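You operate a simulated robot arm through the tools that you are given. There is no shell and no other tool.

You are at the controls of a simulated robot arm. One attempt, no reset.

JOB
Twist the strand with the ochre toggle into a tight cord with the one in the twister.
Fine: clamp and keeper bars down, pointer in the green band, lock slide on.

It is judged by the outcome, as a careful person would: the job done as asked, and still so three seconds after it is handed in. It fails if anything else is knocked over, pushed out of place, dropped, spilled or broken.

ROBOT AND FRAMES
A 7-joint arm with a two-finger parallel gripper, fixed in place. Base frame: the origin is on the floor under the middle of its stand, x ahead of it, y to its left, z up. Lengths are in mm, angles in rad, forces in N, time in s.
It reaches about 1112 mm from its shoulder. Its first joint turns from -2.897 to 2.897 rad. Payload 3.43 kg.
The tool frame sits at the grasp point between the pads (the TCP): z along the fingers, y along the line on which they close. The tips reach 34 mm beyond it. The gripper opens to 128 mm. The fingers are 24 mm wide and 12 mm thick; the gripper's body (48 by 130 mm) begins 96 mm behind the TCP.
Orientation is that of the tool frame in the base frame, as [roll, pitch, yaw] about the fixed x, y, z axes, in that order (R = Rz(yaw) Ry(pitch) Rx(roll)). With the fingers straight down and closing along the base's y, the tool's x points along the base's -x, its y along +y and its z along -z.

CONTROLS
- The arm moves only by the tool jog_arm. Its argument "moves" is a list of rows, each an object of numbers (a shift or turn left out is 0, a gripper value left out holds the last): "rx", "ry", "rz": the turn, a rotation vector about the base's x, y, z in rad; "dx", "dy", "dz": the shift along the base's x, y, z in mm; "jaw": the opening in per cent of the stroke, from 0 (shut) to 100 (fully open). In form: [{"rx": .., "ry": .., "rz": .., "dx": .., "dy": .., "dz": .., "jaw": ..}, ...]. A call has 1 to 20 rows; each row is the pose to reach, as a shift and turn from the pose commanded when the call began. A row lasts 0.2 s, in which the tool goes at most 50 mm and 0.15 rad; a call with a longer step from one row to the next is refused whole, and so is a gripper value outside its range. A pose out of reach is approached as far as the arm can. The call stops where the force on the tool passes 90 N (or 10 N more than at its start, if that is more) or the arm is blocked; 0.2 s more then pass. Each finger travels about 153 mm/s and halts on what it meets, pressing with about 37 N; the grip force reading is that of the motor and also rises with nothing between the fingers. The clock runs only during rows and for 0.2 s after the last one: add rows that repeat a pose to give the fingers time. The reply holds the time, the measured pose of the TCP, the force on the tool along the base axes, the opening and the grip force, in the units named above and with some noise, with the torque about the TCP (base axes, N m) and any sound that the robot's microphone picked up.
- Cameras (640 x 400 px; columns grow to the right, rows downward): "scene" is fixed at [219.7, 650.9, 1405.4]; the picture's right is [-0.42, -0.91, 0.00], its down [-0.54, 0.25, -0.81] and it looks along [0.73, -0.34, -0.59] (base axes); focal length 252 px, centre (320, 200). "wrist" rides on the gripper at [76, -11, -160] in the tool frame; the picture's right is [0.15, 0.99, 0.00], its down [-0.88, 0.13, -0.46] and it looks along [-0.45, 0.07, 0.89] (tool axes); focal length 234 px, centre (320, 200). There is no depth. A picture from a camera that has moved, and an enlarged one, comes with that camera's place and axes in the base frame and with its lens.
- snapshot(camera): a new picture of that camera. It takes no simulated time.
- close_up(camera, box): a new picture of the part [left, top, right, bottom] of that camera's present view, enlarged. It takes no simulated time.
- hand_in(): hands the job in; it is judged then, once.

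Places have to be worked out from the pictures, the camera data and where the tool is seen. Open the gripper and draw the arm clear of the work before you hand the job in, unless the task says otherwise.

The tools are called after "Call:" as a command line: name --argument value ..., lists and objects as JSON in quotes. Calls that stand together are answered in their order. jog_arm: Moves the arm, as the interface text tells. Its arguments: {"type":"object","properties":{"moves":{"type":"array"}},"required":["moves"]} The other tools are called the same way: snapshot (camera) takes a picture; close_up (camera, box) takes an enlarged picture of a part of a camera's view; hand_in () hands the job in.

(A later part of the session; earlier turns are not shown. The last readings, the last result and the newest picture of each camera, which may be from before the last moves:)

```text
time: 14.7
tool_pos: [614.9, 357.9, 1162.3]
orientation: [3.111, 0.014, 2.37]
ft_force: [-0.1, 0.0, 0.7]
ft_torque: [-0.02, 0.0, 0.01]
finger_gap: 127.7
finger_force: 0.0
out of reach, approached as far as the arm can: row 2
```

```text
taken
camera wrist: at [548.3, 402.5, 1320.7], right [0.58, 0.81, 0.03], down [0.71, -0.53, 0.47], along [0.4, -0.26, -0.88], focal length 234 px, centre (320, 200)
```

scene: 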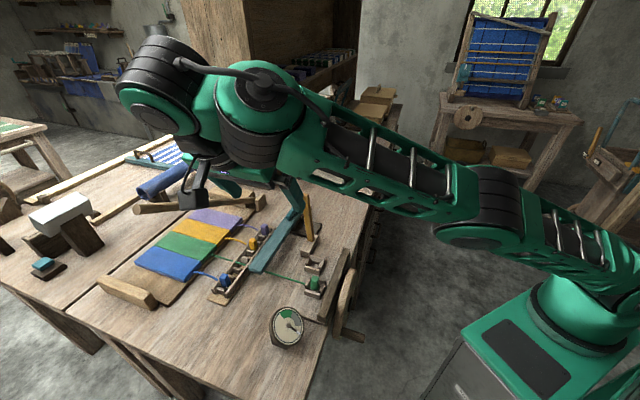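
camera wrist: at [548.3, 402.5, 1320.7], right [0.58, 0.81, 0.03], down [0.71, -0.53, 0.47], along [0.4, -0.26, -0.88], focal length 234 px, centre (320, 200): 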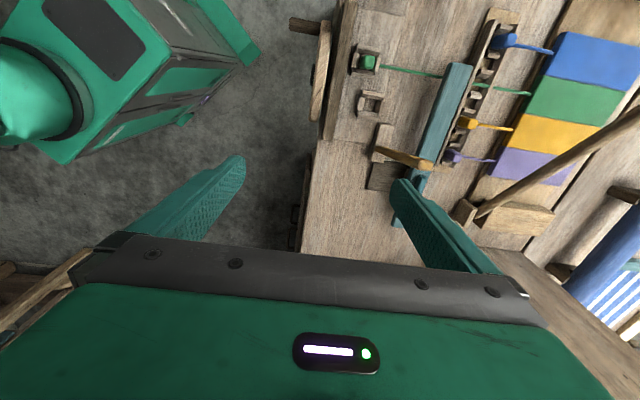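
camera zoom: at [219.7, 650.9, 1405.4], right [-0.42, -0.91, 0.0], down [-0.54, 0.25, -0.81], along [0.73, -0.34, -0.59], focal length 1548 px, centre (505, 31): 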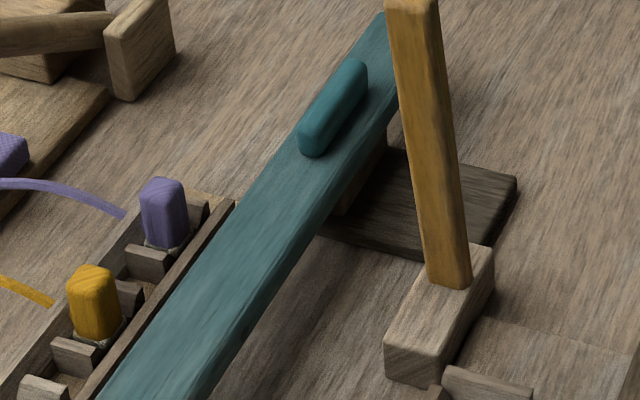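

The light post supports the clamp bar near its handle, and the dark board lies flat beside it. I'll zoom the wrist camera on that area from this new angle, along with the wheel area.

Call:
close_up --camera "wrist" --box '[350, 110, 450, 230]'

Call:
close_up --camera "wrist" --box '[280, 0, 440, 150]'

```text
3.33 times, centred on (400, 170) of wrist
camera zoom: at [548.3, 402.5, 1320.7], right [0.58, 0.81, 0.03], down [0.71, -0.53, 0.47], along [0.4, -0.26, -0.88], focal length 781 px, centre (53, 300)
```

zoom: 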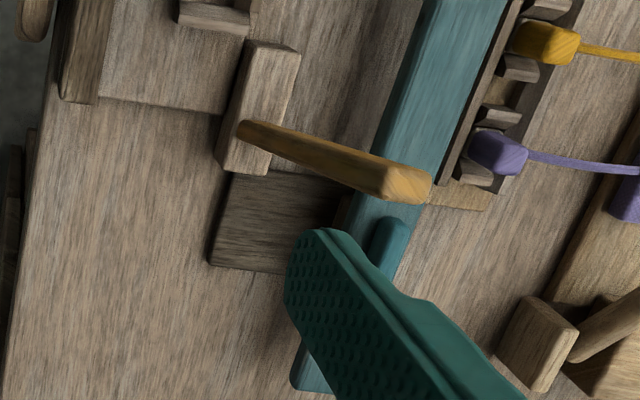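

```text
2.67 times, centred on (360, 75) of wrist
camera zoom: at [548.3, 402.5, 1320.7], right [0.58, 0.81, 0.03], down [0.71, -0.53, 0.47], along [0.4, -0.26, -0.88], focal length 624 px, centre (213, 533)
```

zoom: 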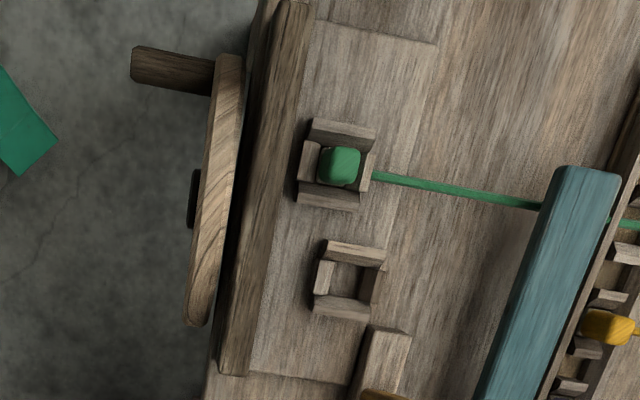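

I still need a lower look under the clamp bar. I'll turn the hand to face +x from the gauge side, then tilt.

Call:
jog_arm --moves '[{"rz": 0.128, "dx": -10, "dy": 35}, {"rz": 0.256, "dx": -20, "dy": 70}, {"rz": 0.384, "dx": -30, "dy": 105}, {"rz": 0.512, "dx": -40, "dy": 140}, {"rz": 0.64, "dx": -50, "dy": 175, "dz": -10}, {"rz": 0.77, "dx": -60, "dy": 200, "dz": -20}, {"rz": 0.77, "dx": -60, "dy": 220, "dz": -20}, {"rz": 0.77, "dx": -60, "dy": 220, "dz": -20}]'

```text
time: 16.5
tool_pos: [553.5, 578.7, 1142.5]
orientation: [3.111, 0.015, 3.14]
ft_force: [-1.0, 0.1, -0.3]
ft_torque: [0.02, 0.0, -0.02]
finger_gap: 127.9
finger_force: 0.2
```

Call:
jog_arm --moves '[{"ry": -0.13, "dx": -10, "dz": -15}, {"ry": -0.26, "dx": -20, "dz": -30}, {"ry": -0.39, "dx": -30, "dz": -45}, {"ry": -0.52, "dx": -40, "dz": -60}, {"ry": -0.65, "dx": -50, "dz": -75}, {"ry": -0.65, "dx": -50, "dz": -75}]'

Call:
snapshot --camera "wrist"

```text
time: 18.1
tool_pos: [590.6, 533.2, 1060.7]
orientation: [-3.136, 0.694, 2.997]
ft_force: [0.7, -0.2, 0.4]
ft_torque: [0.06, 0.11, 0.08]
finger_gap: 128.2
finger_force: 0.1
stopped in row 6: the arm was blocked; the commanded pose is now the measured one
```

```text
taken
camera wrist: at [429.8, 547.0, 1134.9], right [0.03, 0.99, -0.1], down [0.4, 0.08, 0.91], along [0.91, -0.07, -0.4], focal length 234 px, centre (320, 200)
```

wrist: 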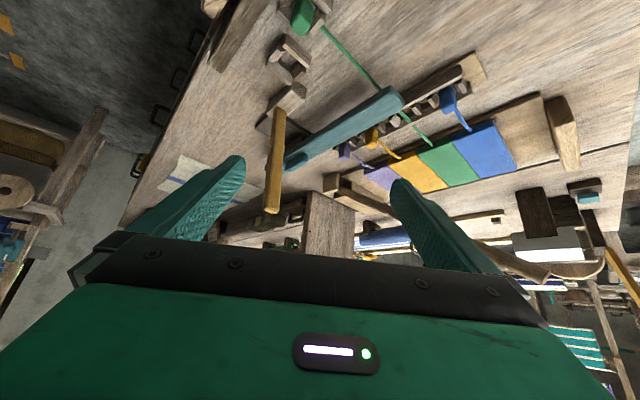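

This is a much lower view, although the picture is upside down. I'll zoom in on the clamp bar, keeper and twister.

Call:
close_up --camera "wrist" --box '[240, 70, 420, 190]'

Call:
close_up --camera "wrist" --box '[200, 0, 340, 120]'

Call:
close_up --camera "wrist" --box '[320, 60, 480, 170]'

Call:
snapshot --camera "scene"

```text
3.33 times, centred on (330, 130) of wrist
camera zoom: at [429.8, 547.0, 1134.9], right [0.03, 0.99, -0.1], down [0.4, 0.08, 0.91], along [0.91, -0.07, -0.4], focal length 781 px, centre (287, 433)
```

zoom: 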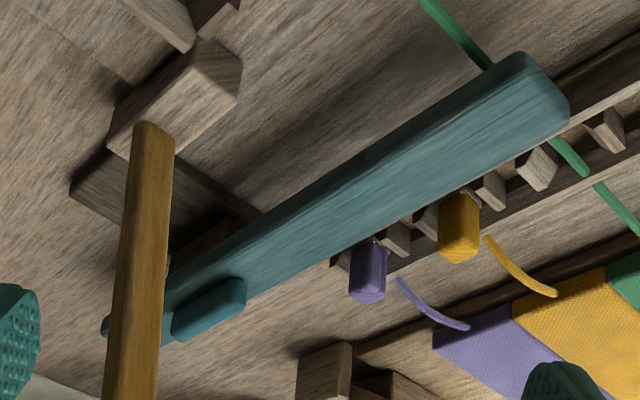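

```text
3.33 times, centred on (270, 60) of wrist
camera zoom: at [429.8, 547.0, 1134.9], right [0.03, 0.99, -0.1], down [0.4, 0.08, 0.91], along [0.91, -0.07, -0.4], focal length 781 px, centre (487, 667)
```

zoom: 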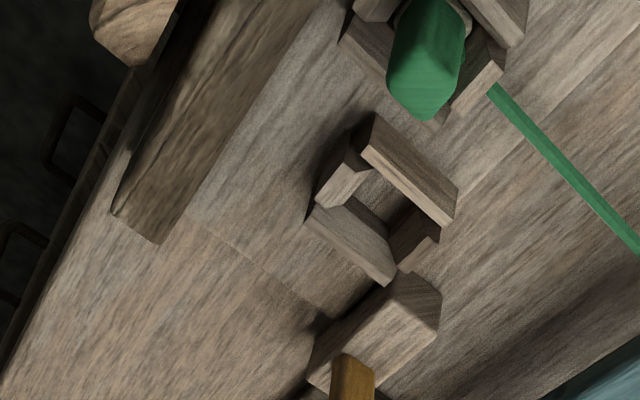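

```text
3.64 times, centred on (400, 115) of wrist
camera zoom: at [429.8, 547.0, 1134.9], right [0.03, 0.99, -0.1], down [0.4, 0.08, 0.91], along [0.91, -0.07, -0.4], focal length 852 px, centre (29, 509)
```

zoom: 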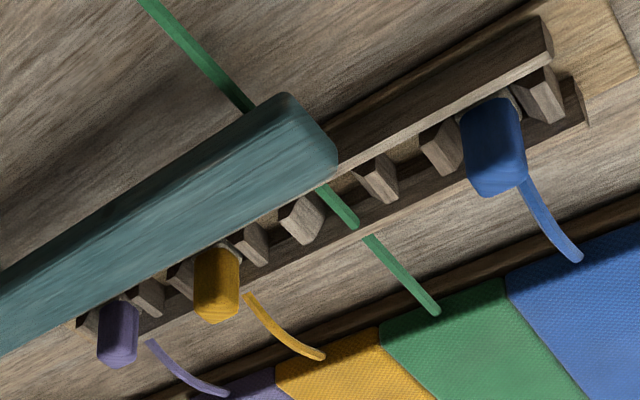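

```text
taken
```

scene: 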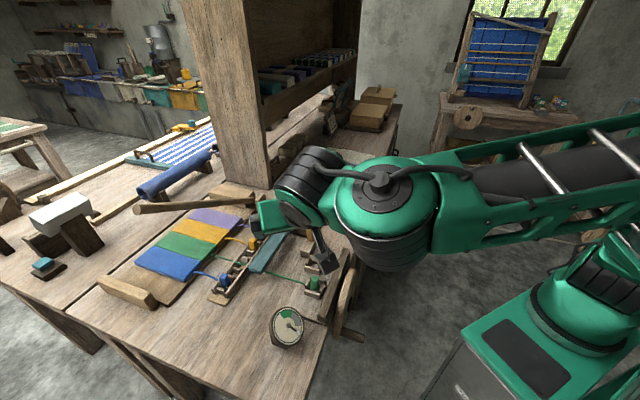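

The clamp area is clearer now. I also want to check the long stick across the cloth board and its end block, because it might itself be a hinged bar.

Call:
close_up --camera "scene" --box '[80, 170, 280, 320]'

Call:
close_up --camera "scene" --box '[190, 175, 290, 245]'

Call:
close_up --camera "wrist" --box '[300, 120, 500, 260]'

```text
2.67 times, centred on (180, 245) of scene
camera zoom: at [219.7, 650.9, 1405.4], right [-0.42, -0.91, 0.0], down [-0.54, 0.25, -0.81], along [0.73, -0.34, -0.59], focal length 671 px, centre (693, 80)
```

zoom: 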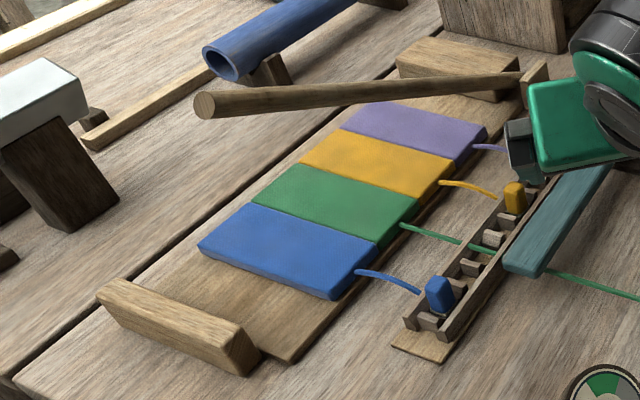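

```text
5.71 times, centred on (240, 210) of scene
camera zoom: at [219.7, 650.9, 1405.4], right [-0.42, -0.91, 0.0], down [-0.54, 0.25, -0.81], along [0.73, -0.34, -0.59], focal length 1437 px, centre (777, 143)
```

zoom: 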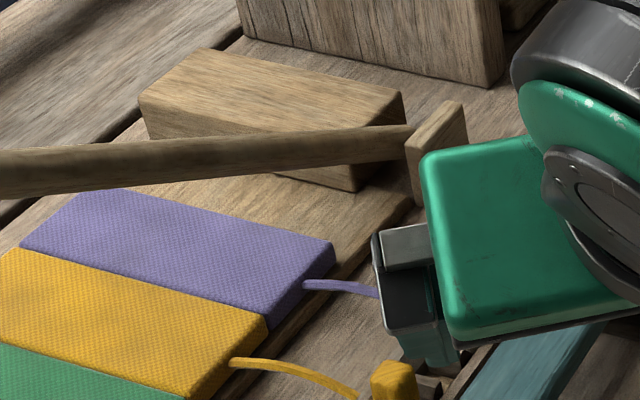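

```text
2.86 times, centred on (400, 190) of wrist
camera zoom: at [429.8, 547.0, 1134.9], right [0.03, 0.99, -0.1], down [0.4, 0.08, 0.91], along [0.91, -0.07, -0.4], focal length 669 px, centre (91, 229)
```

zoom: 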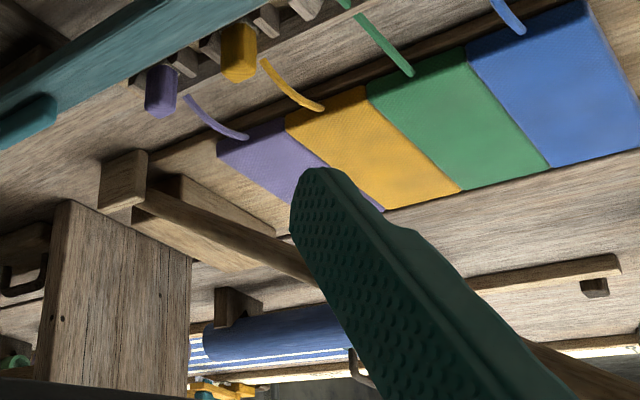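

I'll zoom the scene camera on the wheel and the table's front face to search for the lock slide.

Call:
close_up --camera "scene" --box '[320, 235, 400, 345]'

Call:
close_up --camera "scene" --box '[330, 100, 410, 260]'

Call:
close_up --camera "wrist" --box '[130, 0, 260, 120]'

```text
3.64 times, centred on (360, 290) of scene
camera zoom: at [219.7, 650.9, 1405.4], right [-0.42, -0.91, 0.0], down [-0.54, 0.25, -0.81], along [0.73, -0.34, -0.59], focal length 915 px, centre (174, -127)
```

zoom: 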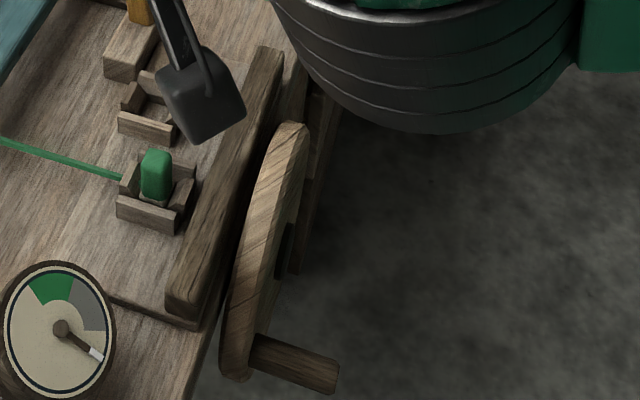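

```text
2.50 times, centred on (370, 180) of scene
camera zoom: at [219.7, 650.9, 1405.4], right [-0.42, -0.91, 0.0], down [-0.54, 0.25, -0.81], along [0.73, -0.34, -0.59], focal length 629 px, centre (195, 250)
```

zoom: 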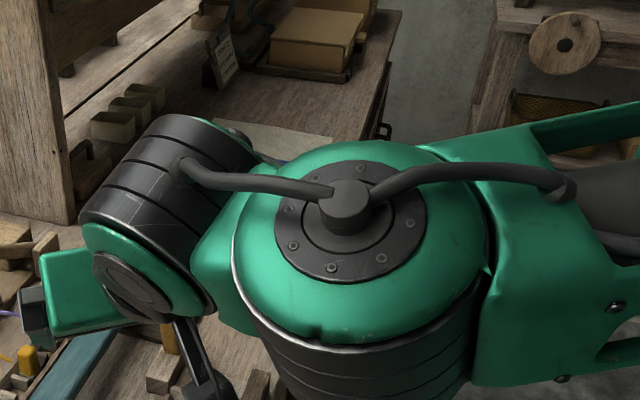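

```text
3.33 times, centred on (195, 60) of wrist
camera zoom: at [429.8, 547.0, 1134.9], right [0.03, 0.99, -0.1], down [0.4, 0.08, 0.91], along [0.91, -0.07, -0.4], focal length 781 px, centre (737, 667)
```

zoom: 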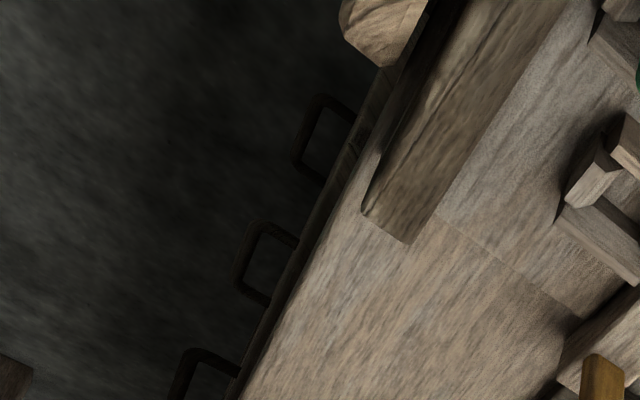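

No separate slide is visible at the wheel. The dark board, the post and the teal bar look like one group, possibly a slide on a track. I'll zoom strongly on that group from this low view.

Call:
close_up --camera "wrist" --box '[250, 105, 330, 175]'

Call:
close_up --camera "wrist" --box '[350, 70, 430, 130]'

```text
5.71 times, centred on (290, 140) of wrist
camera zoom: at [429.8, 547.0, 1134.9], right [0.03, 0.99, -0.1], down [0.4, 0.08, 0.91], along [0.91, -0.07, -0.4], focal length 1338 px, centre (491, 543)
```

zoom: 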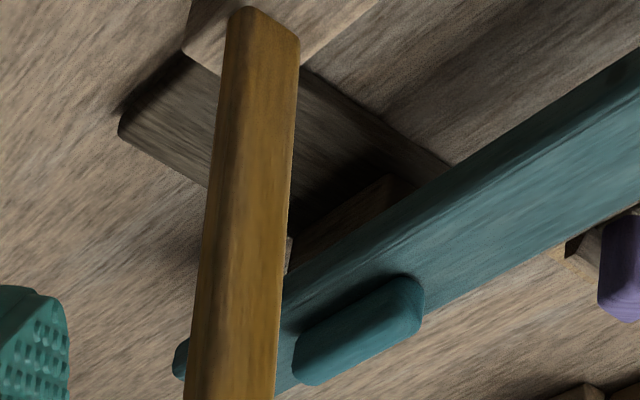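

```text
6.67 times, centred on (390, 100) of wrist
camera zoom: at [429.8, 547.0, 1134.9], right [0.03, 0.99, -0.1], down [0.4, 0.08, 0.91], along [0.91, -0.07, -0.4], focal length 1561 px, centre (-147, 867)
```

zoom: 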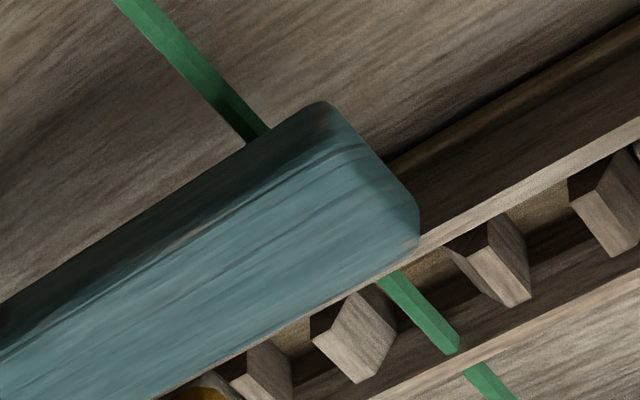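

The teal bar may itself ride on a track. I'll also check the dark plank along the table edge at high zoom.

Call:
close_up --camera "scene" --box '[300, 285, 350, 330]'

Call:
close_up --camera "scene" --box '[330, 240, 380, 285]'

Call:
close_up --camera "wrist" --box '[190, 10, 260, 80]'

```text
8.89 times, centred on (325, 308) of scene
camera zoom: at [219.7, 650.9, 1405.4], right [-0.42, -0.91, 0.0], down [-0.54, 0.25, -0.81], along [0.73, -0.34, -0.59], focal length 2236 px, centre (276, -756)
```

zoom: 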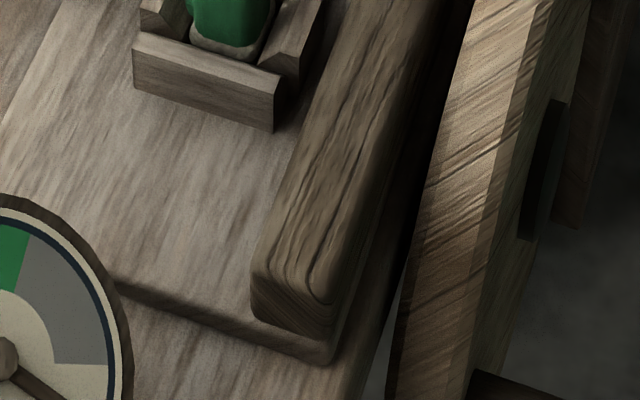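

```text
8.89 times, centred on (355, 262) of scene
camera zoom: at [219.7, 650.9, 1405.4], right [-0.42, -0.91, 0.0], down [-0.54, 0.25, -0.81], along [0.73, -0.34, -0.59], focal length 2236 px, centre (9, -356)
```

zoom: 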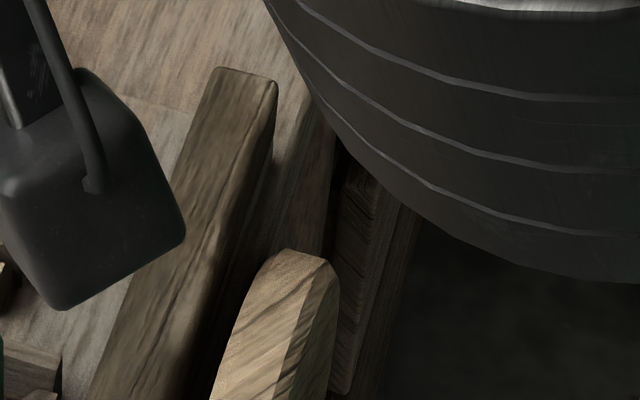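

```text
5.71 times, centred on (225, 45) of wrist
camera zoom: at [429.8, 547.0, 1134.9], right [0.03, 0.99, -0.1], down [0.4, 0.08, 0.91], along [0.91, -0.07, -0.4], focal length 1338 px, centre (863, 1086)
```

zoom: 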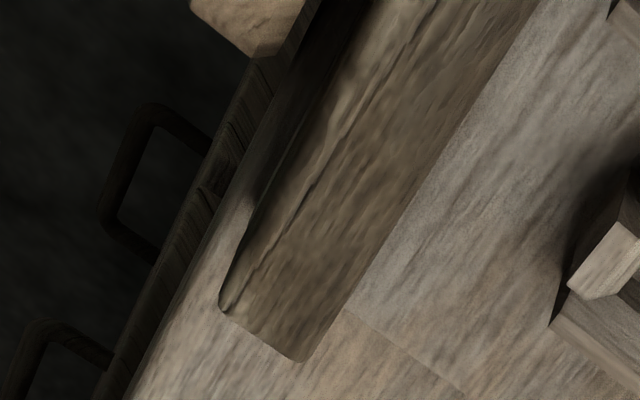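

I worked out the parts from these views:
- **Clamp bar:** the long rod is hinged at about (1050, 528, 815). It rises at about 32° over the cloth edge, so it is the clamp bar and it is up.
- **Keeper:** the upright ochre bar is the keeper.
- **Lock slide:** the teal bar with a knob sits on a dark track that leads toward the keeper, so it is very likely the lock slide.

I'll bring the hand upright again.

Call:
jog_arm --moves '[{"rx": 0.02, "ry": 0.137, "dx": -5, "dy": 5, "dz": 20}, {"rx": 0.04, "ry": 0.274, "dx": -10, "dy": 10, "dz": 40}, {"rx": 0.06, "ry": 0.411, "dx": -15, "dy": 15, "dz": 60}, {"rx": 0.085, "ry": 0.55, "dx": -20, "dy": 20, "dz": 80}, {"rx": 0.106, "ry": 0.686, "dx": -20, "dy": 20, "dz": 90}, {"rx": 0.106, "ry": 0.686, "dx": -20, "dy": 20, "dz": 90}]'

```text
time: 19.5
tool_pos: [534.8, 572.0, 1158.6]
orientation: [3.088, -0.01, 3.034]
ft_force: [-0.9, -0.5, -1.0]
ft_torque: [0.01, -0.02, 0.0]
finger_gap: 127.9
finger_force: 0.1
```

The hand is upright again. I'll correct the residual tilt first, then yaw to align with the table (−2.356) while moving over toward the ochre toggle at a safe height.

Call:
jog_arm --moves '[{"rx": -0.054, "ry": -0.004}, {"rx": -0.054, "ry": -0.004}]'

Call:
jog_arm --moves '[{"rz": 0.128, "dx": 35, "dy": 3}, {"rz": 0.256, "dx": 70, "dy": 6}, {"rz": 0.384, "dx": 105, "dy": 9}, {"rz": 0.512, "dx": 140, "dy": 12}, {"rz": 0.64, "dx": 175, "dy": 15}, {"rz": 0.768, "dx": 205, "dy": 18}, {"rz": 0.893, "dx": 235, "dy": 20}, {"rz": 0.893, "dx": 235, "dy": 20}]'

Call:
snapshot --camera "wrist"

Call:
snapshot --camera "scene"

```text
time: 20.1
tool_pos: [534.0, 572.6, 1159.1]
orientation: [-3.141, 0.001, 3.035]
ft_force: [0.8, 0.3, 0.0]
ft_torque: [-0.02, -0.02, 0.01]
finger_gap: 127.9
finger_force: 0.0
```

```text
time: 21.3
tool_pos: [656.2, 574.1, 1160.3]
orientation: [3.131, 0.035, -2.706]
ft_force: [-23.6, 41.2, -27.3]
ft_torque: [-5.81, -6.2, -4.04]
finger_gap: 128.1
finger_force: 0.1
out of reach, approached as far as the arm can: row 3, 4, 5, 6
stopped in row 6: the force on the tool passed its limit at 541 N (the readings are from after the stop); the commanded pose is now the measured one
```

```text
taken
camera wrist: at [588.0, 529.6, 1316.9], right [-0.55, 0.83, 0.01], down [0.73, 0.48, 0.49], along [0.4, 0.27, -0.87], focal length 234 px, centre (320, 200)
```

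wrist: 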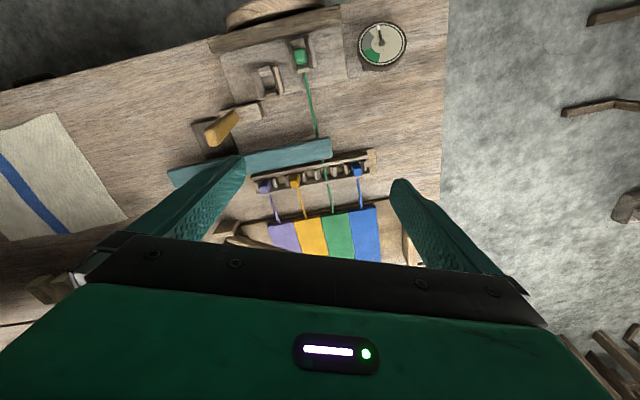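

```text
taken
```

scene: 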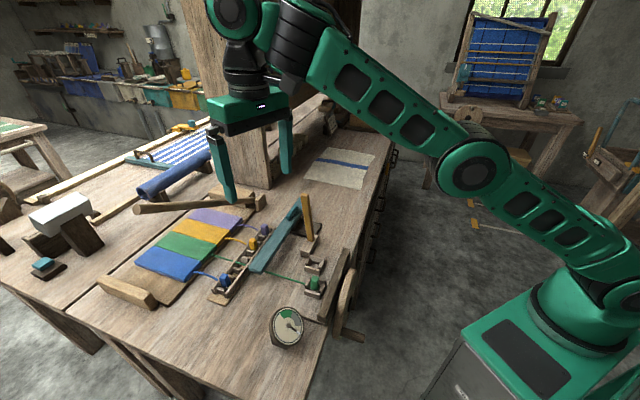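

The arm stopped hard, most likely by folding against itself: the elbow has swung low. Nothing on the table appears disturbed. I'll back off along the path I came and re-examine the arm's posture.

Call:
jog_arm --moves '[{"rz": -0.1, "dx": -30, "dy": -3}, {"rz": -0.2, "dx": -60, "dy": -6}, {"rz": -0.3, "dx": -90, "dy": -9}, {"rz": -0.3, "dx": -90, "dy": -9}]'

Call:
snapshot --camera "scene"

```text
time: 22.3
tool_pos: [569.5, 558.8, 1156.5]
orientation: [3.133, 0.03, -3.007]
ft_force: [-0.3, -1.1, 0.2]
ft_torque: [0.0, -0.01, 0.01]
finger_gap: 128.1
finger_force: 0.0
```

```text
taken
```

scene: 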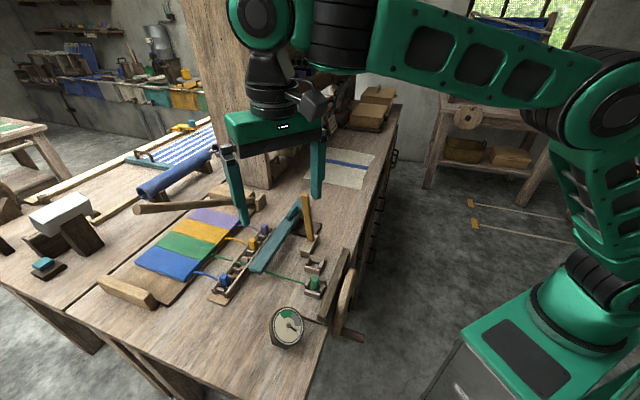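

The posture is back to elbow-up. I'll move in smaller stages: first back toward the place where the aligned yaw worked before, then outward.

Call:
jog_arm --moves '[{"rz": 0.08, "dx": 15, "dy": -30}, {"rz": 0.16, "dx": 30, "dy": -60}, {"rz": 0.24, "dx": 45, "dy": -90}, {"rz": 0.32, "dx": 60, "dy": -120}, {"rz": 0.32, "dx": 60, "dy": -120}]'

Call:
jog_arm --moves '[{"rz": 0.08, "dx": 10, "dy": -15}, {"rz": 0.16, "dx": 15, "dy": -30}, {"rz": 0.24, "dx": 20, "dy": -45}, {"rz": 0.33, "dx": 25, "dy": -60}, {"rz": 0.33, "dx": 25, "dy": -60}]'

Call:
snapshot --camera "scene"

```text
time: 23.5
tool_pos: [628.4, 439.6, 1156.1]
orientation: [3.134, 0.031, -2.684]
ft_force: [-0.4, -0.2, 0.0]
ft_torque: [-0.01, 0.0, 0.0]
finger_gap: 128.1
finger_force: 0.1
```

```text
time: 24.7
tool_pos: [652.7, 380.4, 1155.1]
orientation: [3.132, 0.032, -2.353]
ft_force: [0.3, 0.0, 1.4]
ft_torque: [0.0, 0.0, 0.0]
finger_gap: 128.1
finger_force: 0.0
```

```text
taken
```

scene: 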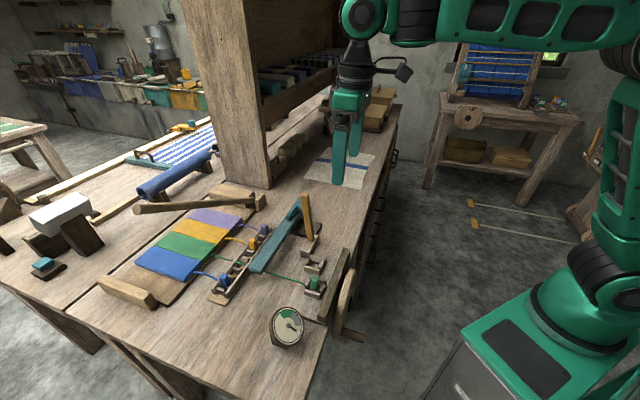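

Aligned and elbow-up. Now I'll level the tool and extend outward toward the rack in two stages.

Call:
jog_arm --moves '[{"rx": -0.0295, "ry": 0.0158, "dx": 15, "dy": 25}, {"rx": -0.0295, "ry": 0.0158, "dx": 30, "dy": 50}, {"rx": -0.0295, "ry": 0.0158, "dx": 50, "dy": 80}, {"rx": -0.0295, "ry": 0.0158, "dx": 70, "dy": 110}, {"rx": -0.0295, "ry": 0.0158, "dx": 90, "dy": 135}, {"rx": -0.0295, "ry": 0.0158, "dx": 90, "dy": 135}]'

Call:
snapshot --camera "wrist"

Call:
snapshot --camera "scene"

```text
time: 25.8
tool_pos: [717.8, 505.1, 1165.4]
orientation: [-3.133, 0.023, -2.357]
ft_force: [-1.1, 0.6, 0.8]
ft_torque: [0.01, -0.04, -0.02]
finger_gap: 127.9
finger_force: 0.0
out of reach, approached as far as the arm can: row 5
stopped in row 5: the force on the tool passed its limit at 302 N (the readings are from after the stop); the commanded pose is now the measured one
```

```text
taken
camera wrist: at [668.2, 443.8, 1323.5], right [-0.8, 0.6, -0.01], down [0.52, 0.71, 0.48], along [0.29, 0.38, -0.88], focal length 234 px, centre (320, 200)
```

wrist: 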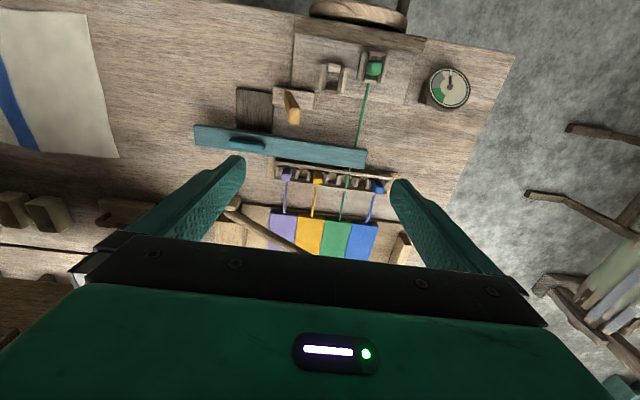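

```text
taken
```

scene: 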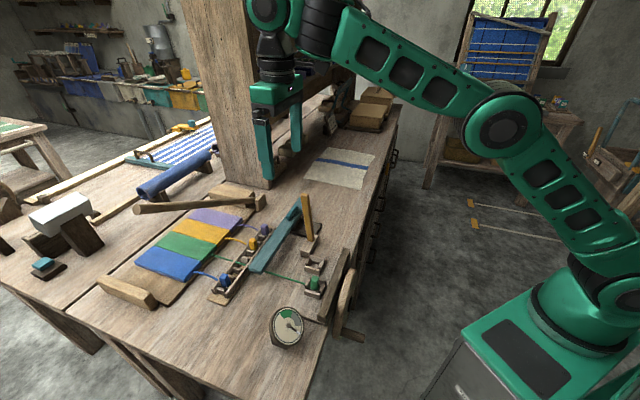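

The wrist was too high for that reach, so the forearm slopes up and the hand folds against it. Reaching out needs a lower wrist, so I'll descend as I extend, keeping clear of the keeper top (z≈1029, a little closer to the robot).

Call:
jog_arm --moves '[{"dx": 0, "dy": 5, "dz": -25}, {"dx": 10, "dy": 15, "dz": -50}, {"dx": 20, "dy": 30, "dz": -75}, {"dx": 35, "dy": 45, "dz": -95}, {"dx": 50, "dy": 65, "dz": -115}, {"dx": 65, "dy": 85, "dz": -135}, {"dx": 65, "dy": 85, "dz": -135}]'

Call:
snapshot --camera "wrist"

Call:
snapshot --camera "scene"

```text
time: 27.4
tool_pos: [768.0, 571.7, 1022.1]
orientation: [-3.135, 0.017, -2.359]
ft_force: [-0.6, -0.3, 0.2]
ft_torque: [0.01, -0.01, 0.02]
finger_gap: 128.0
finger_force: 0.0
out of reach, approached as far as the arm can: row 5, 6, 7
```

```text
taken
camera wrist: at [718.6, 510.6, 1180.7], right [-0.8, 0.6, -0.01], down [0.52, 0.71, 0.47], along [0.29, 0.37, -0.88], focal length 234 px, centre (320, 200)
```

wrist: 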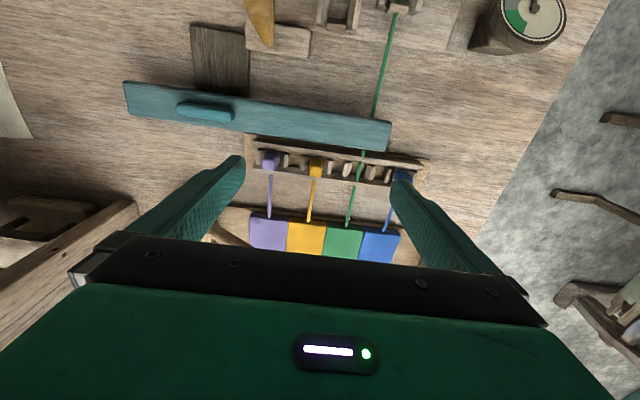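

```text
taken
```

scene: 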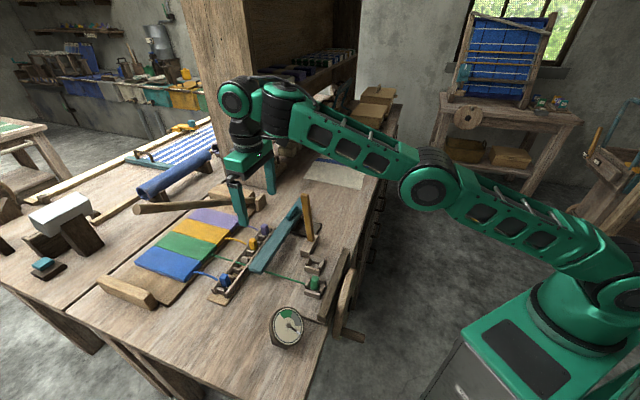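

The arm is now nearly straight, so the vertical-tool reach ends just short of the toggle. Tilting the fingers about 0.2 rad outward brings the wrist back and gains reach, so I'll do that here.

Call:
jog_arm --moves '[{"rx": 0.07, "ry": -0.07, "dz": -10}, {"rx": 0.14, "ry": -0.14, "dz": -20}, {"rx": 0.14, "ry": -0.14, "dz": -20}]'

Call:
snapshot --camera "wrist"

```text
time: 28.2
tool_pos: [765.0, 568.1, 1003.0]
orientation: [-3.135, 0.216, -2.357]
ft_force: [-0.1, 0.4, -0.5]
ft_torque: [-0.02, -0.03, 0.03]
finger_gap: 127.8
finger_force: 0.1
```

```text
taken
camera wrist: at [694.5, 485.7, 1141.8], right [-0.8, 0.6, -0.04], down [0.45, 0.63, 0.63], along [0.4, 0.49, -0.77], focal length 234 px, centre (320, 200)
```

wrist: 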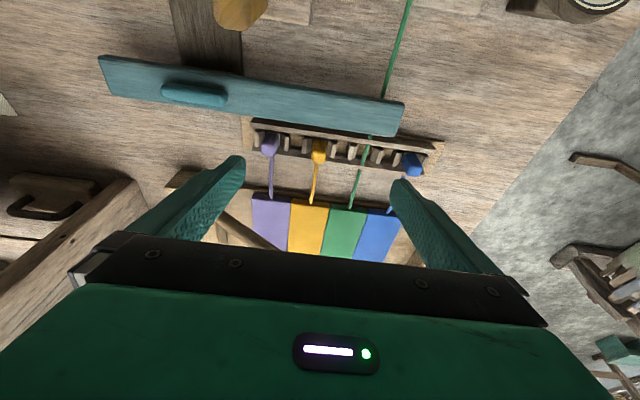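

The tilt worked. I'll zoom in on the ochre toggle to refine its position.

Call:
close_up --camera "wrist" --box '[240, 110, 400, 210]'

Call:
close_up --camera "scene" --box '[215, 215, 295, 275]'

```text
4.00 times, centred on (320, 160) of wrist
camera zoom: at [694.5, 485.7, 1141.8], right [-0.8, 0.6, -0.04], down [0.45, 0.63, 0.63], along [0.4, 0.49, -0.77], focal length 937 px, centre (320, 360)
```

zoom: 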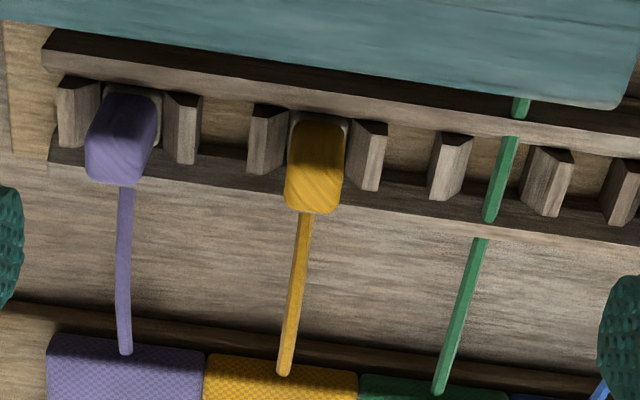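

```text
6.67 times, centred on (255, 245) of scene
camera zoom: at [219.7, 650.9, 1405.4], right [-0.42, -0.91, 0.0], down [-0.54, 0.25, -0.81], along [0.73, -0.34, -0.59], focal length 1677 px, centre (753, -100)
```

zoom: 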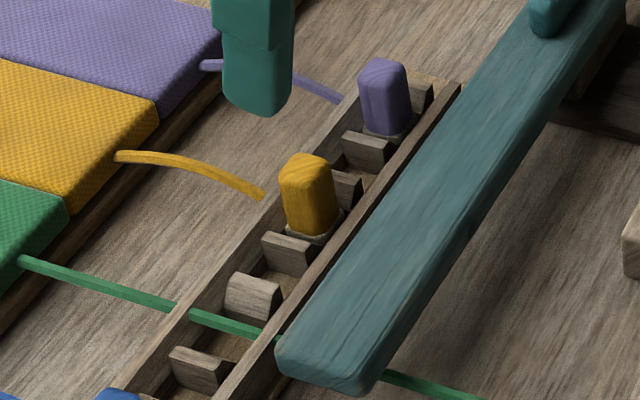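

The ochre cap top is at about (800, 607, 851), 27 mm square, with the rack spacer tops at about z=825. I'll move above it with the jaws opened to 56 mm.

Call:
jog_arm --moves '[{"dx": 10, "dy": 11, "dz": -20, "jaw": 44}, {"dx": 20, "dy": 22, "dz": -40, "jaw": 44}, {"dx": 32, "dy": 35.4, "dz": -60, "jaw": 44}, {"dx": 32, "dy": 35.4, "dz": -80, "jaw": 44}, {"dx": 32, "dy": 35.4, "dz": -80, "jaw": 44}]'

Call:
snapshot --camera "wrist"

Call:
close_up --camera "scene" --box '[200, 160, 320, 280]'

```text
time: 29.4
tool_pos: [796.1, 603.0, 922.3]
orientation: [-3.134, 0.216, -2.358]
ft_force: [-0.4, -0.5, -0.6]
ft_torque: [0.01, -0.05, 0.04]
finger_gap: 56.1
finger_force: 0.0
```

```text
taken
camera wrist: at [726.6, 520.5, 1061.9], right [-0.8, 0.6, -0.04], down [0.45, 0.63, 0.63], along [0.4, 0.49, -0.77], focal length 234 px, centre (320, 200)
```

wrist: 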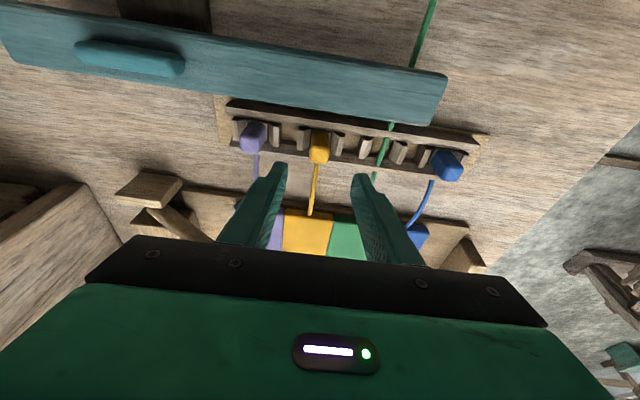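

```text
3.33 times, centred on (260, 220) of scene
camera zoom: at [219.7, 650.9, 1405.4], right [-0.42, -0.91, 0.0], down [-0.54, 0.25, -0.81], along [0.73, -0.34, -0.59], focal length 838 px, centre (520, 133)
```

zoom: 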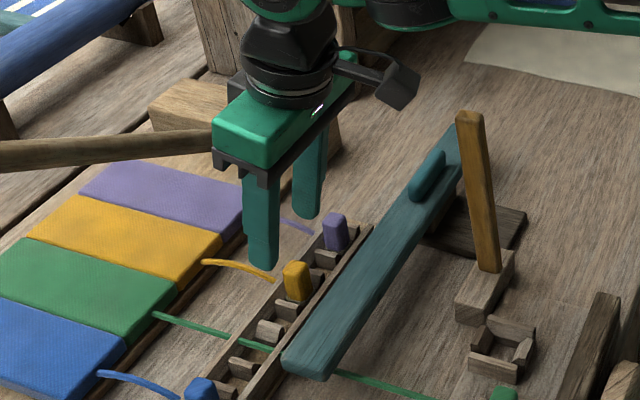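

Alignment looks right: the toggle sits between the open fingers. I'll descend slowly to grasp height (TCP z≈866).

Call:
jog_arm --moves '[{"dx": 0.5, "dy": 0.5, "dz": -15}, {"dx": 1, "dy": 0.5, "dz": -30}, {"dx": 1, "dy": 0.5, "dz": -42}, {"dx": 1, "dy": 0.5, "dz": -50}, {"dx": 1, "dy": 0.5, "dz": -56}, {"dx": 1, "dy": 0.5, "dz": -56}]'

Call:
snapshot --camera "wrist"

Call:
close_up --camera "scene" --box '[215, 205, 295, 265]'

```text
time: 30.8
tool_pos: [796.6, 602.9, 867.0]
orientation: [-3.137, 0.213, -2.36]
ft_force: [0.3, 0.3, 1.2]
ft_torque: [0.02, 0.01, -0.01]
finger_gap: 56.4
finger_force: 0.1
```

```text
taken
camera wrist: at [727.9, 520.9, 1006.9], right [-0.8, 0.6, -0.04], down [0.45, 0.63, 0.63], along [0.4, 0.49, -0.77], focal length 234 px, centre (320, 200)
```

wrist: 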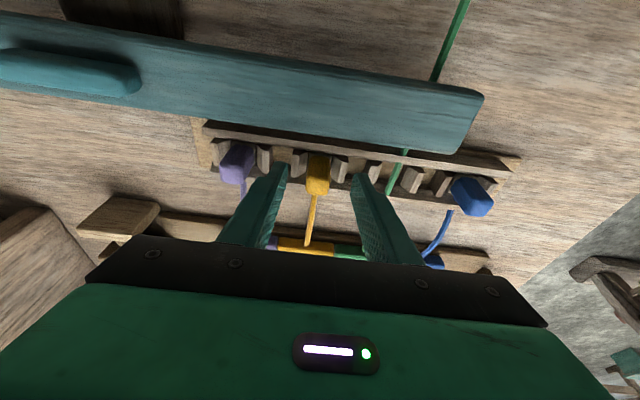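

```text
6.67 times, centred on (255, 235) of scene
camera zoom: at [219.7, 650.9, 1405.4], right [-0.42, -0.91, 0.0], down [-0.54, 0.25, -0.81], along [0.73, -0.34, -0.59], focal length 1677 px, centre (753, -33)
```

zoom: 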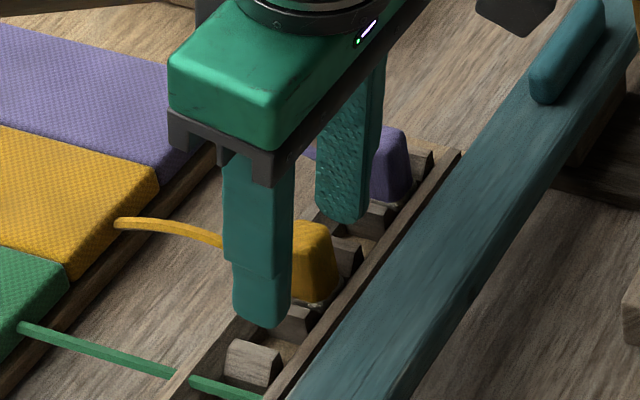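

I'm at grasp height with no contact. Before closing I'll check the toggle's fore–aft position between the fingers.

Call:
close_up --camera "wrist" --box '[250, 120, 400, 220]'

```text
4.00 times, centred on (325, 170) of wrist
camera zoom: at [727.9, 520.9, 1006.9], right [-0.8, 0.6, -0.04], down [0.45, 0.63, 0.63], along [0.4, 0.49, -0.77], focal length 937 px, centre (300, 320)
```

zoom: 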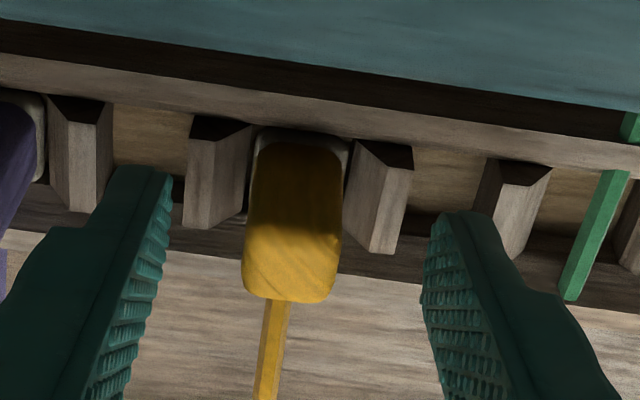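

The toggle is centred between the pads, so I'll close the gripper.

Call:
jog_arm --moves '[{"jaw": 25}, {"jaw": 10}, {"jaw": 5}, {"jaw": 5}]'

Call:
close_up --camera "wrist" --box '[250, 120, 400, 220]'

```text
time: 31.8
tool_pos: [797.8, 603.1, 868.1]
orientation: [-3.135, 0.214, -2.358]
ft_force: [-0.1, 0.8, 0.0]
ft_torque: [-0.02, 0.0, -0.02]
finger_gap: 18.1
finger_force: 37.0
```

```text
4.00 times, centred on (325, 170) of wrist
camera zoom: at [727.9, 520.8, 1007.1], right [-0.8, 0.6, -0.04], down [0.45, 0.63, 0.63], along [0.4, 0.49, -0.77], focal length 937 px, centre (300, 320)
```

zoom: 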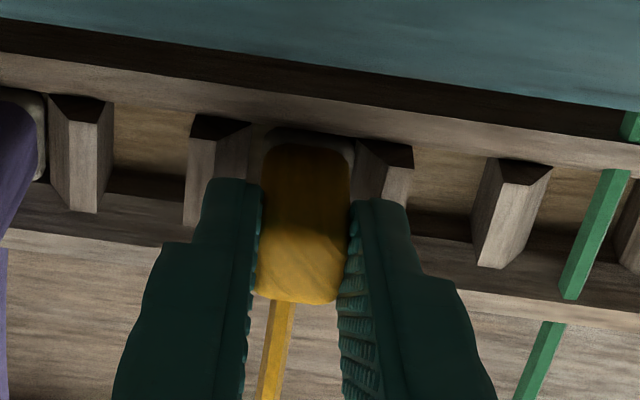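

The toggle is gripped at an 18 mm gap with 37 N. I'll lift straight up slowly and check it comes free with only light force.

Call:
jog_arm --moves '[{"dz": 8}, {"dz": 20}, {"dz": 40}, {"dz": 65}, {"dz": 90}, {"dz": 115}, {"dz": 115}]'

Call:
snapshot --camera "wrist"

Call:
close_up --camera "scene" --box '[190, 150, 350, 280]'

```text
time: 33.4
tool_pos: [797.7, 604.2, 983.4]
orientation: [-3.135, 0.215, -2.36]
ft_force: [0.3, -0.3, -0.4]
ft_torque: [0.01, -0.03, 0.02]
finger_gap: 18.0
finger_force: 36.2
```

```text
taken
camera wrist: at [728.0, 521.3, 1122.5], right [-0.8, 0.6, -0.04], down [0.45, 0.63, 0.63], along [0.4, 0.49, -0.77], focal length 234 px, centre (320, 200)
```

wrist: 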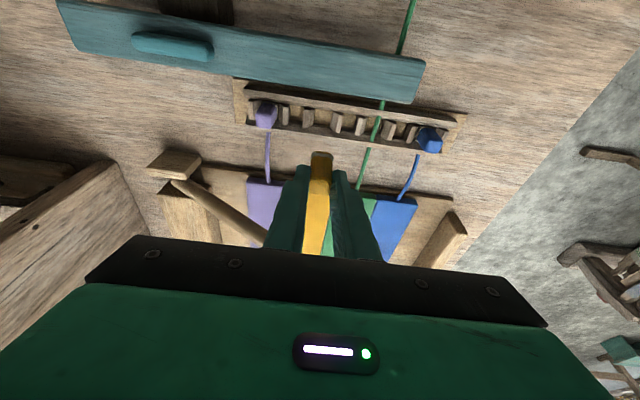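

```text
3.08 times, centred on (270, 215) of scene
camera zoom: at [219.7, 650.9, 1405.4], right [-0.42, -0.91, 0.0], down [-0.54, 0.25, -0.81], along [0.73, -0.34, -0.59], focal length 774 px, centre (474, 154)
```

zoom: 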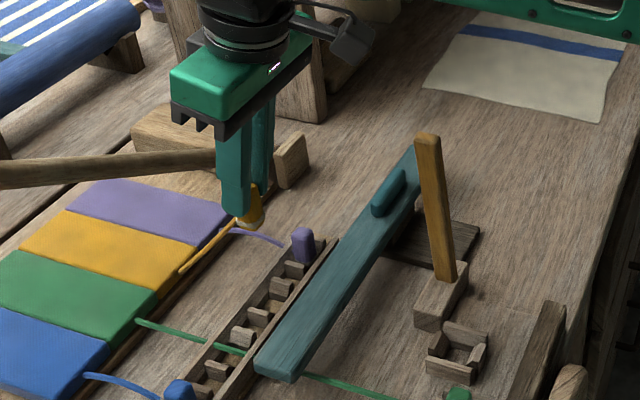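

It lifted cleanly, with its strand following. I'll zoom in to see how the toggle hangs in the fingers.

Call:
close_up --camera "scene" --box '[230, 185, 280, 225]'

Call:
close_up --camera "wrist" --box '[270, 130, 370, 260]'

```text
10.00 times, centred on (255, 205) of scene
camera zoom: at [219.7, 650.9, 1405.4], right [-0.42, -0.91, 0.0], down [-0.54, 0.25, -0.81], along [0.73, -0.34, -0.59], focal length 2516 px, centre (970, 150)
```

zoom: 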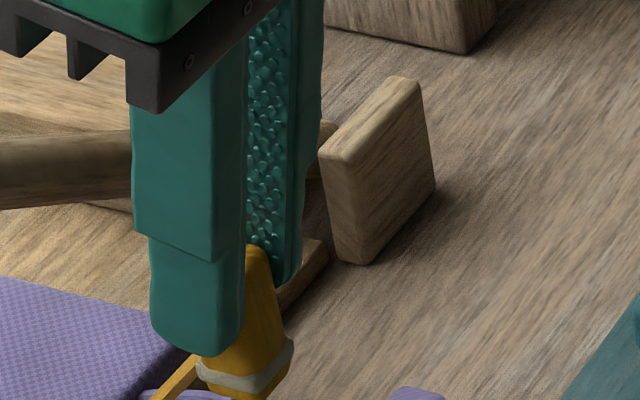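

```text
3.08 times, centred on (320, 195) of wrist
camera zoom: at [728.0, 521.3, 1122.5], right [-0.8, 0.6, -0.04], down [0.45, 0.63, 0.63], along [0.4, 0.49, -0.77], focal length 720 px, centre (320, 215)
```

zoom: 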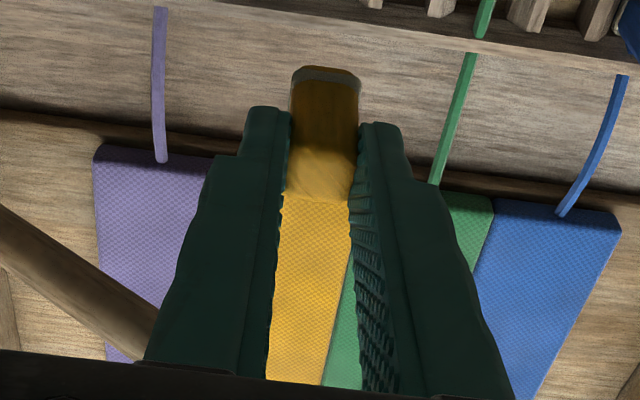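

Call:
close_up --camera "scene" --box '[230, 200, 280, 240]'

Call:
close_up --camera "scene" --box '[295, 250, 345, 295]'

```text
10.00 times, centred on (255, 220) of scene
camera zoom: at [219.7, 650.9, 1405.4], right [-0.42, -0.91, 0.0], down [-0.54, 0.25, -0.81], along [0.73, -0.34, -0.59], focal length 2516 px, centre (970, 0)
```

zoom: 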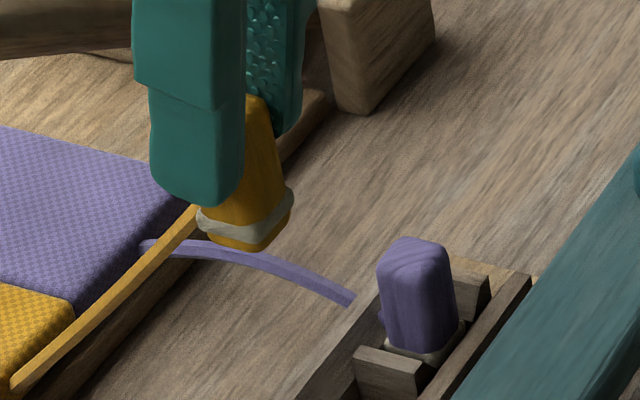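

```text
8.89 times, centred on (320, 272) of scene
camera zoom: at [219.7, 650.9, 1405.4], right [-0.42, -0.91, 0.0], down [-0.54, 0.25, -0.81], along [0.73, -0.34, -0.59], focal length 2236 px, centre (320, -444)
```

zoom: 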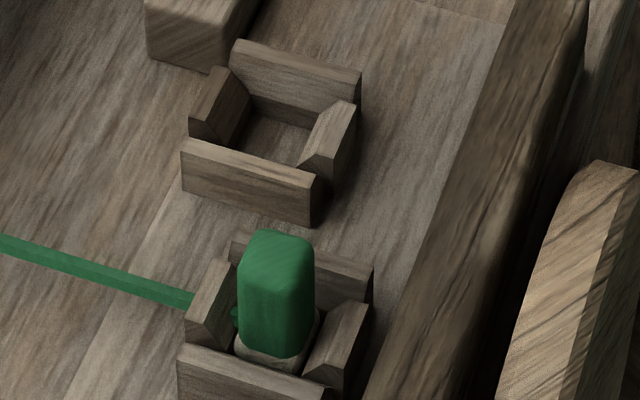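

The toggle hangs with its top leaning slightly outward (about 6°), so I'll add 0.1 rad of forward tilt to make it upright, then carry it along the strand direction toward the empty socket (about (659, 465)).

Call:
jog_arm --moves '[{"rx": 0.035, "ry": -0.035, "dx": -15, "dy": -15}, {"rx": 0.07, "ry": -0.07, "dx": -40, "dy": -40}, {"rx": 0.07, "ry": -0.07, "dx": -68, "dy": -68}, {"rx": 0.07, "ry": -0.07, "dx": -95, "dy": -95}, {"rx": 0.07, "ry": -0.07, "dx": -120, "dy": -120}, {"rx": 0.07, "ry": -0.07, "dx": -144, "dy": -145}, {"rx": 0.07, "ry": -0.07, "dx": -144, "dy": -145}]'

Call:
snapshot --camera "wrist"

Call:
snapshot --camera "scene"

```text
time: 35.0
tool_pos: [652.6, 458.4, 981.7]
orientation: [-3.135, 0.312, -2.357]
ft_force: [0.1, -0.1, -1.1]
ft_torque: [-0.01, 0.01, -0.01]
finger_gap: 18.1
finger_force: 37.1
```

```text
taken
camera wrist: at [574.5, 366.5, 1109.5], right [-0.8, 0.6, -0.05], down [0.4, 0.59, 0.7], along [0.46, 0.54, -0.71], focal length 234 px, centre (320, 200)
```

wrist: 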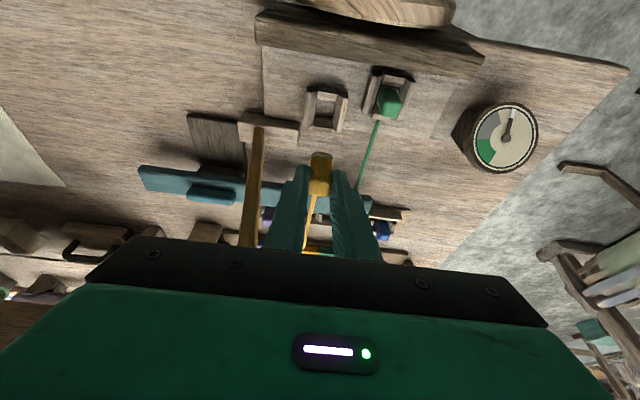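

```text
taken
```

scene: 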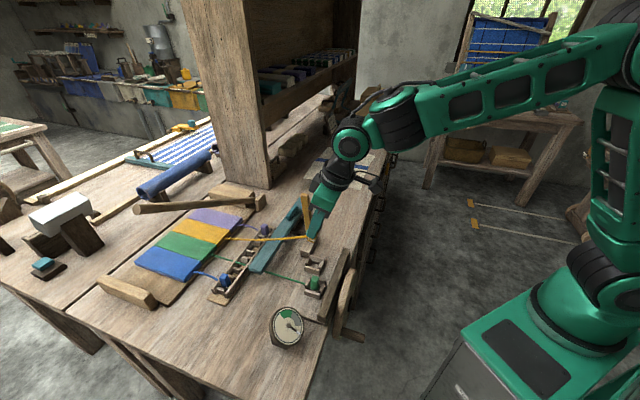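

Carried over smoothly. I'll zoom in to measure the socket relative to the toggle before descending.

Call:
close_up --camera "wrist" --box '[250, 50, 430, 190]'

Call:
close_up --camera "scene" --box '[280, 205, 350, 285]'

```text
2.86 times, centred on (340, 120) of wrist
camera zoom: at [574.5, 366.5, 1109.5], right [-0.8, 0.6, -0.05], down [0.4, 0.59, 0.7], along [0.46, 0.54, -0.71], focal length 669 px, centre (263, 429)
```

zoom: 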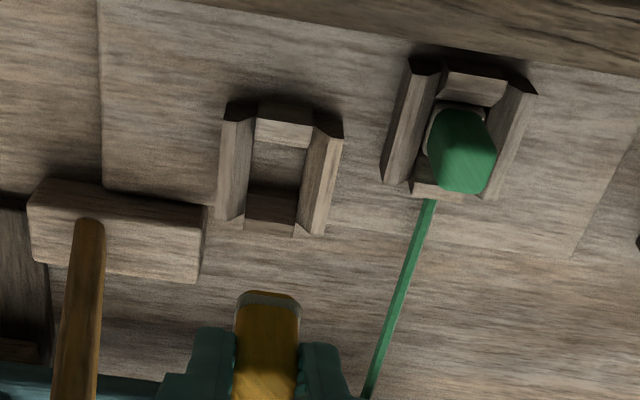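

```text
5.00 times, centred on (315, 245) of scene
camera zoom: at [219.7, 650.9, 1405.4], right [-0.42, -0.91, 0.0], down [-0.54, 0.25, -0.81], along [0.73, -0.34, -0.59], focal length 1258 px, centre (345, -25)
```

zoom: 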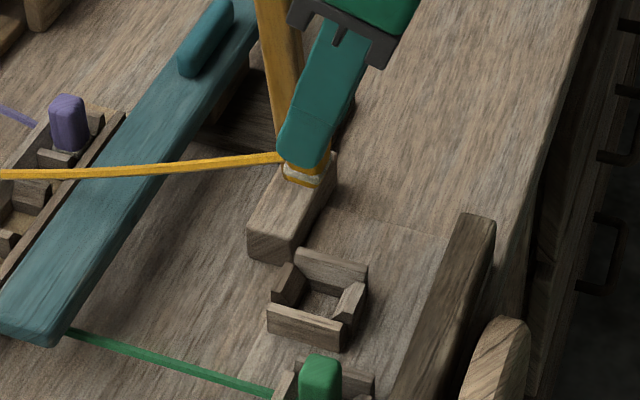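

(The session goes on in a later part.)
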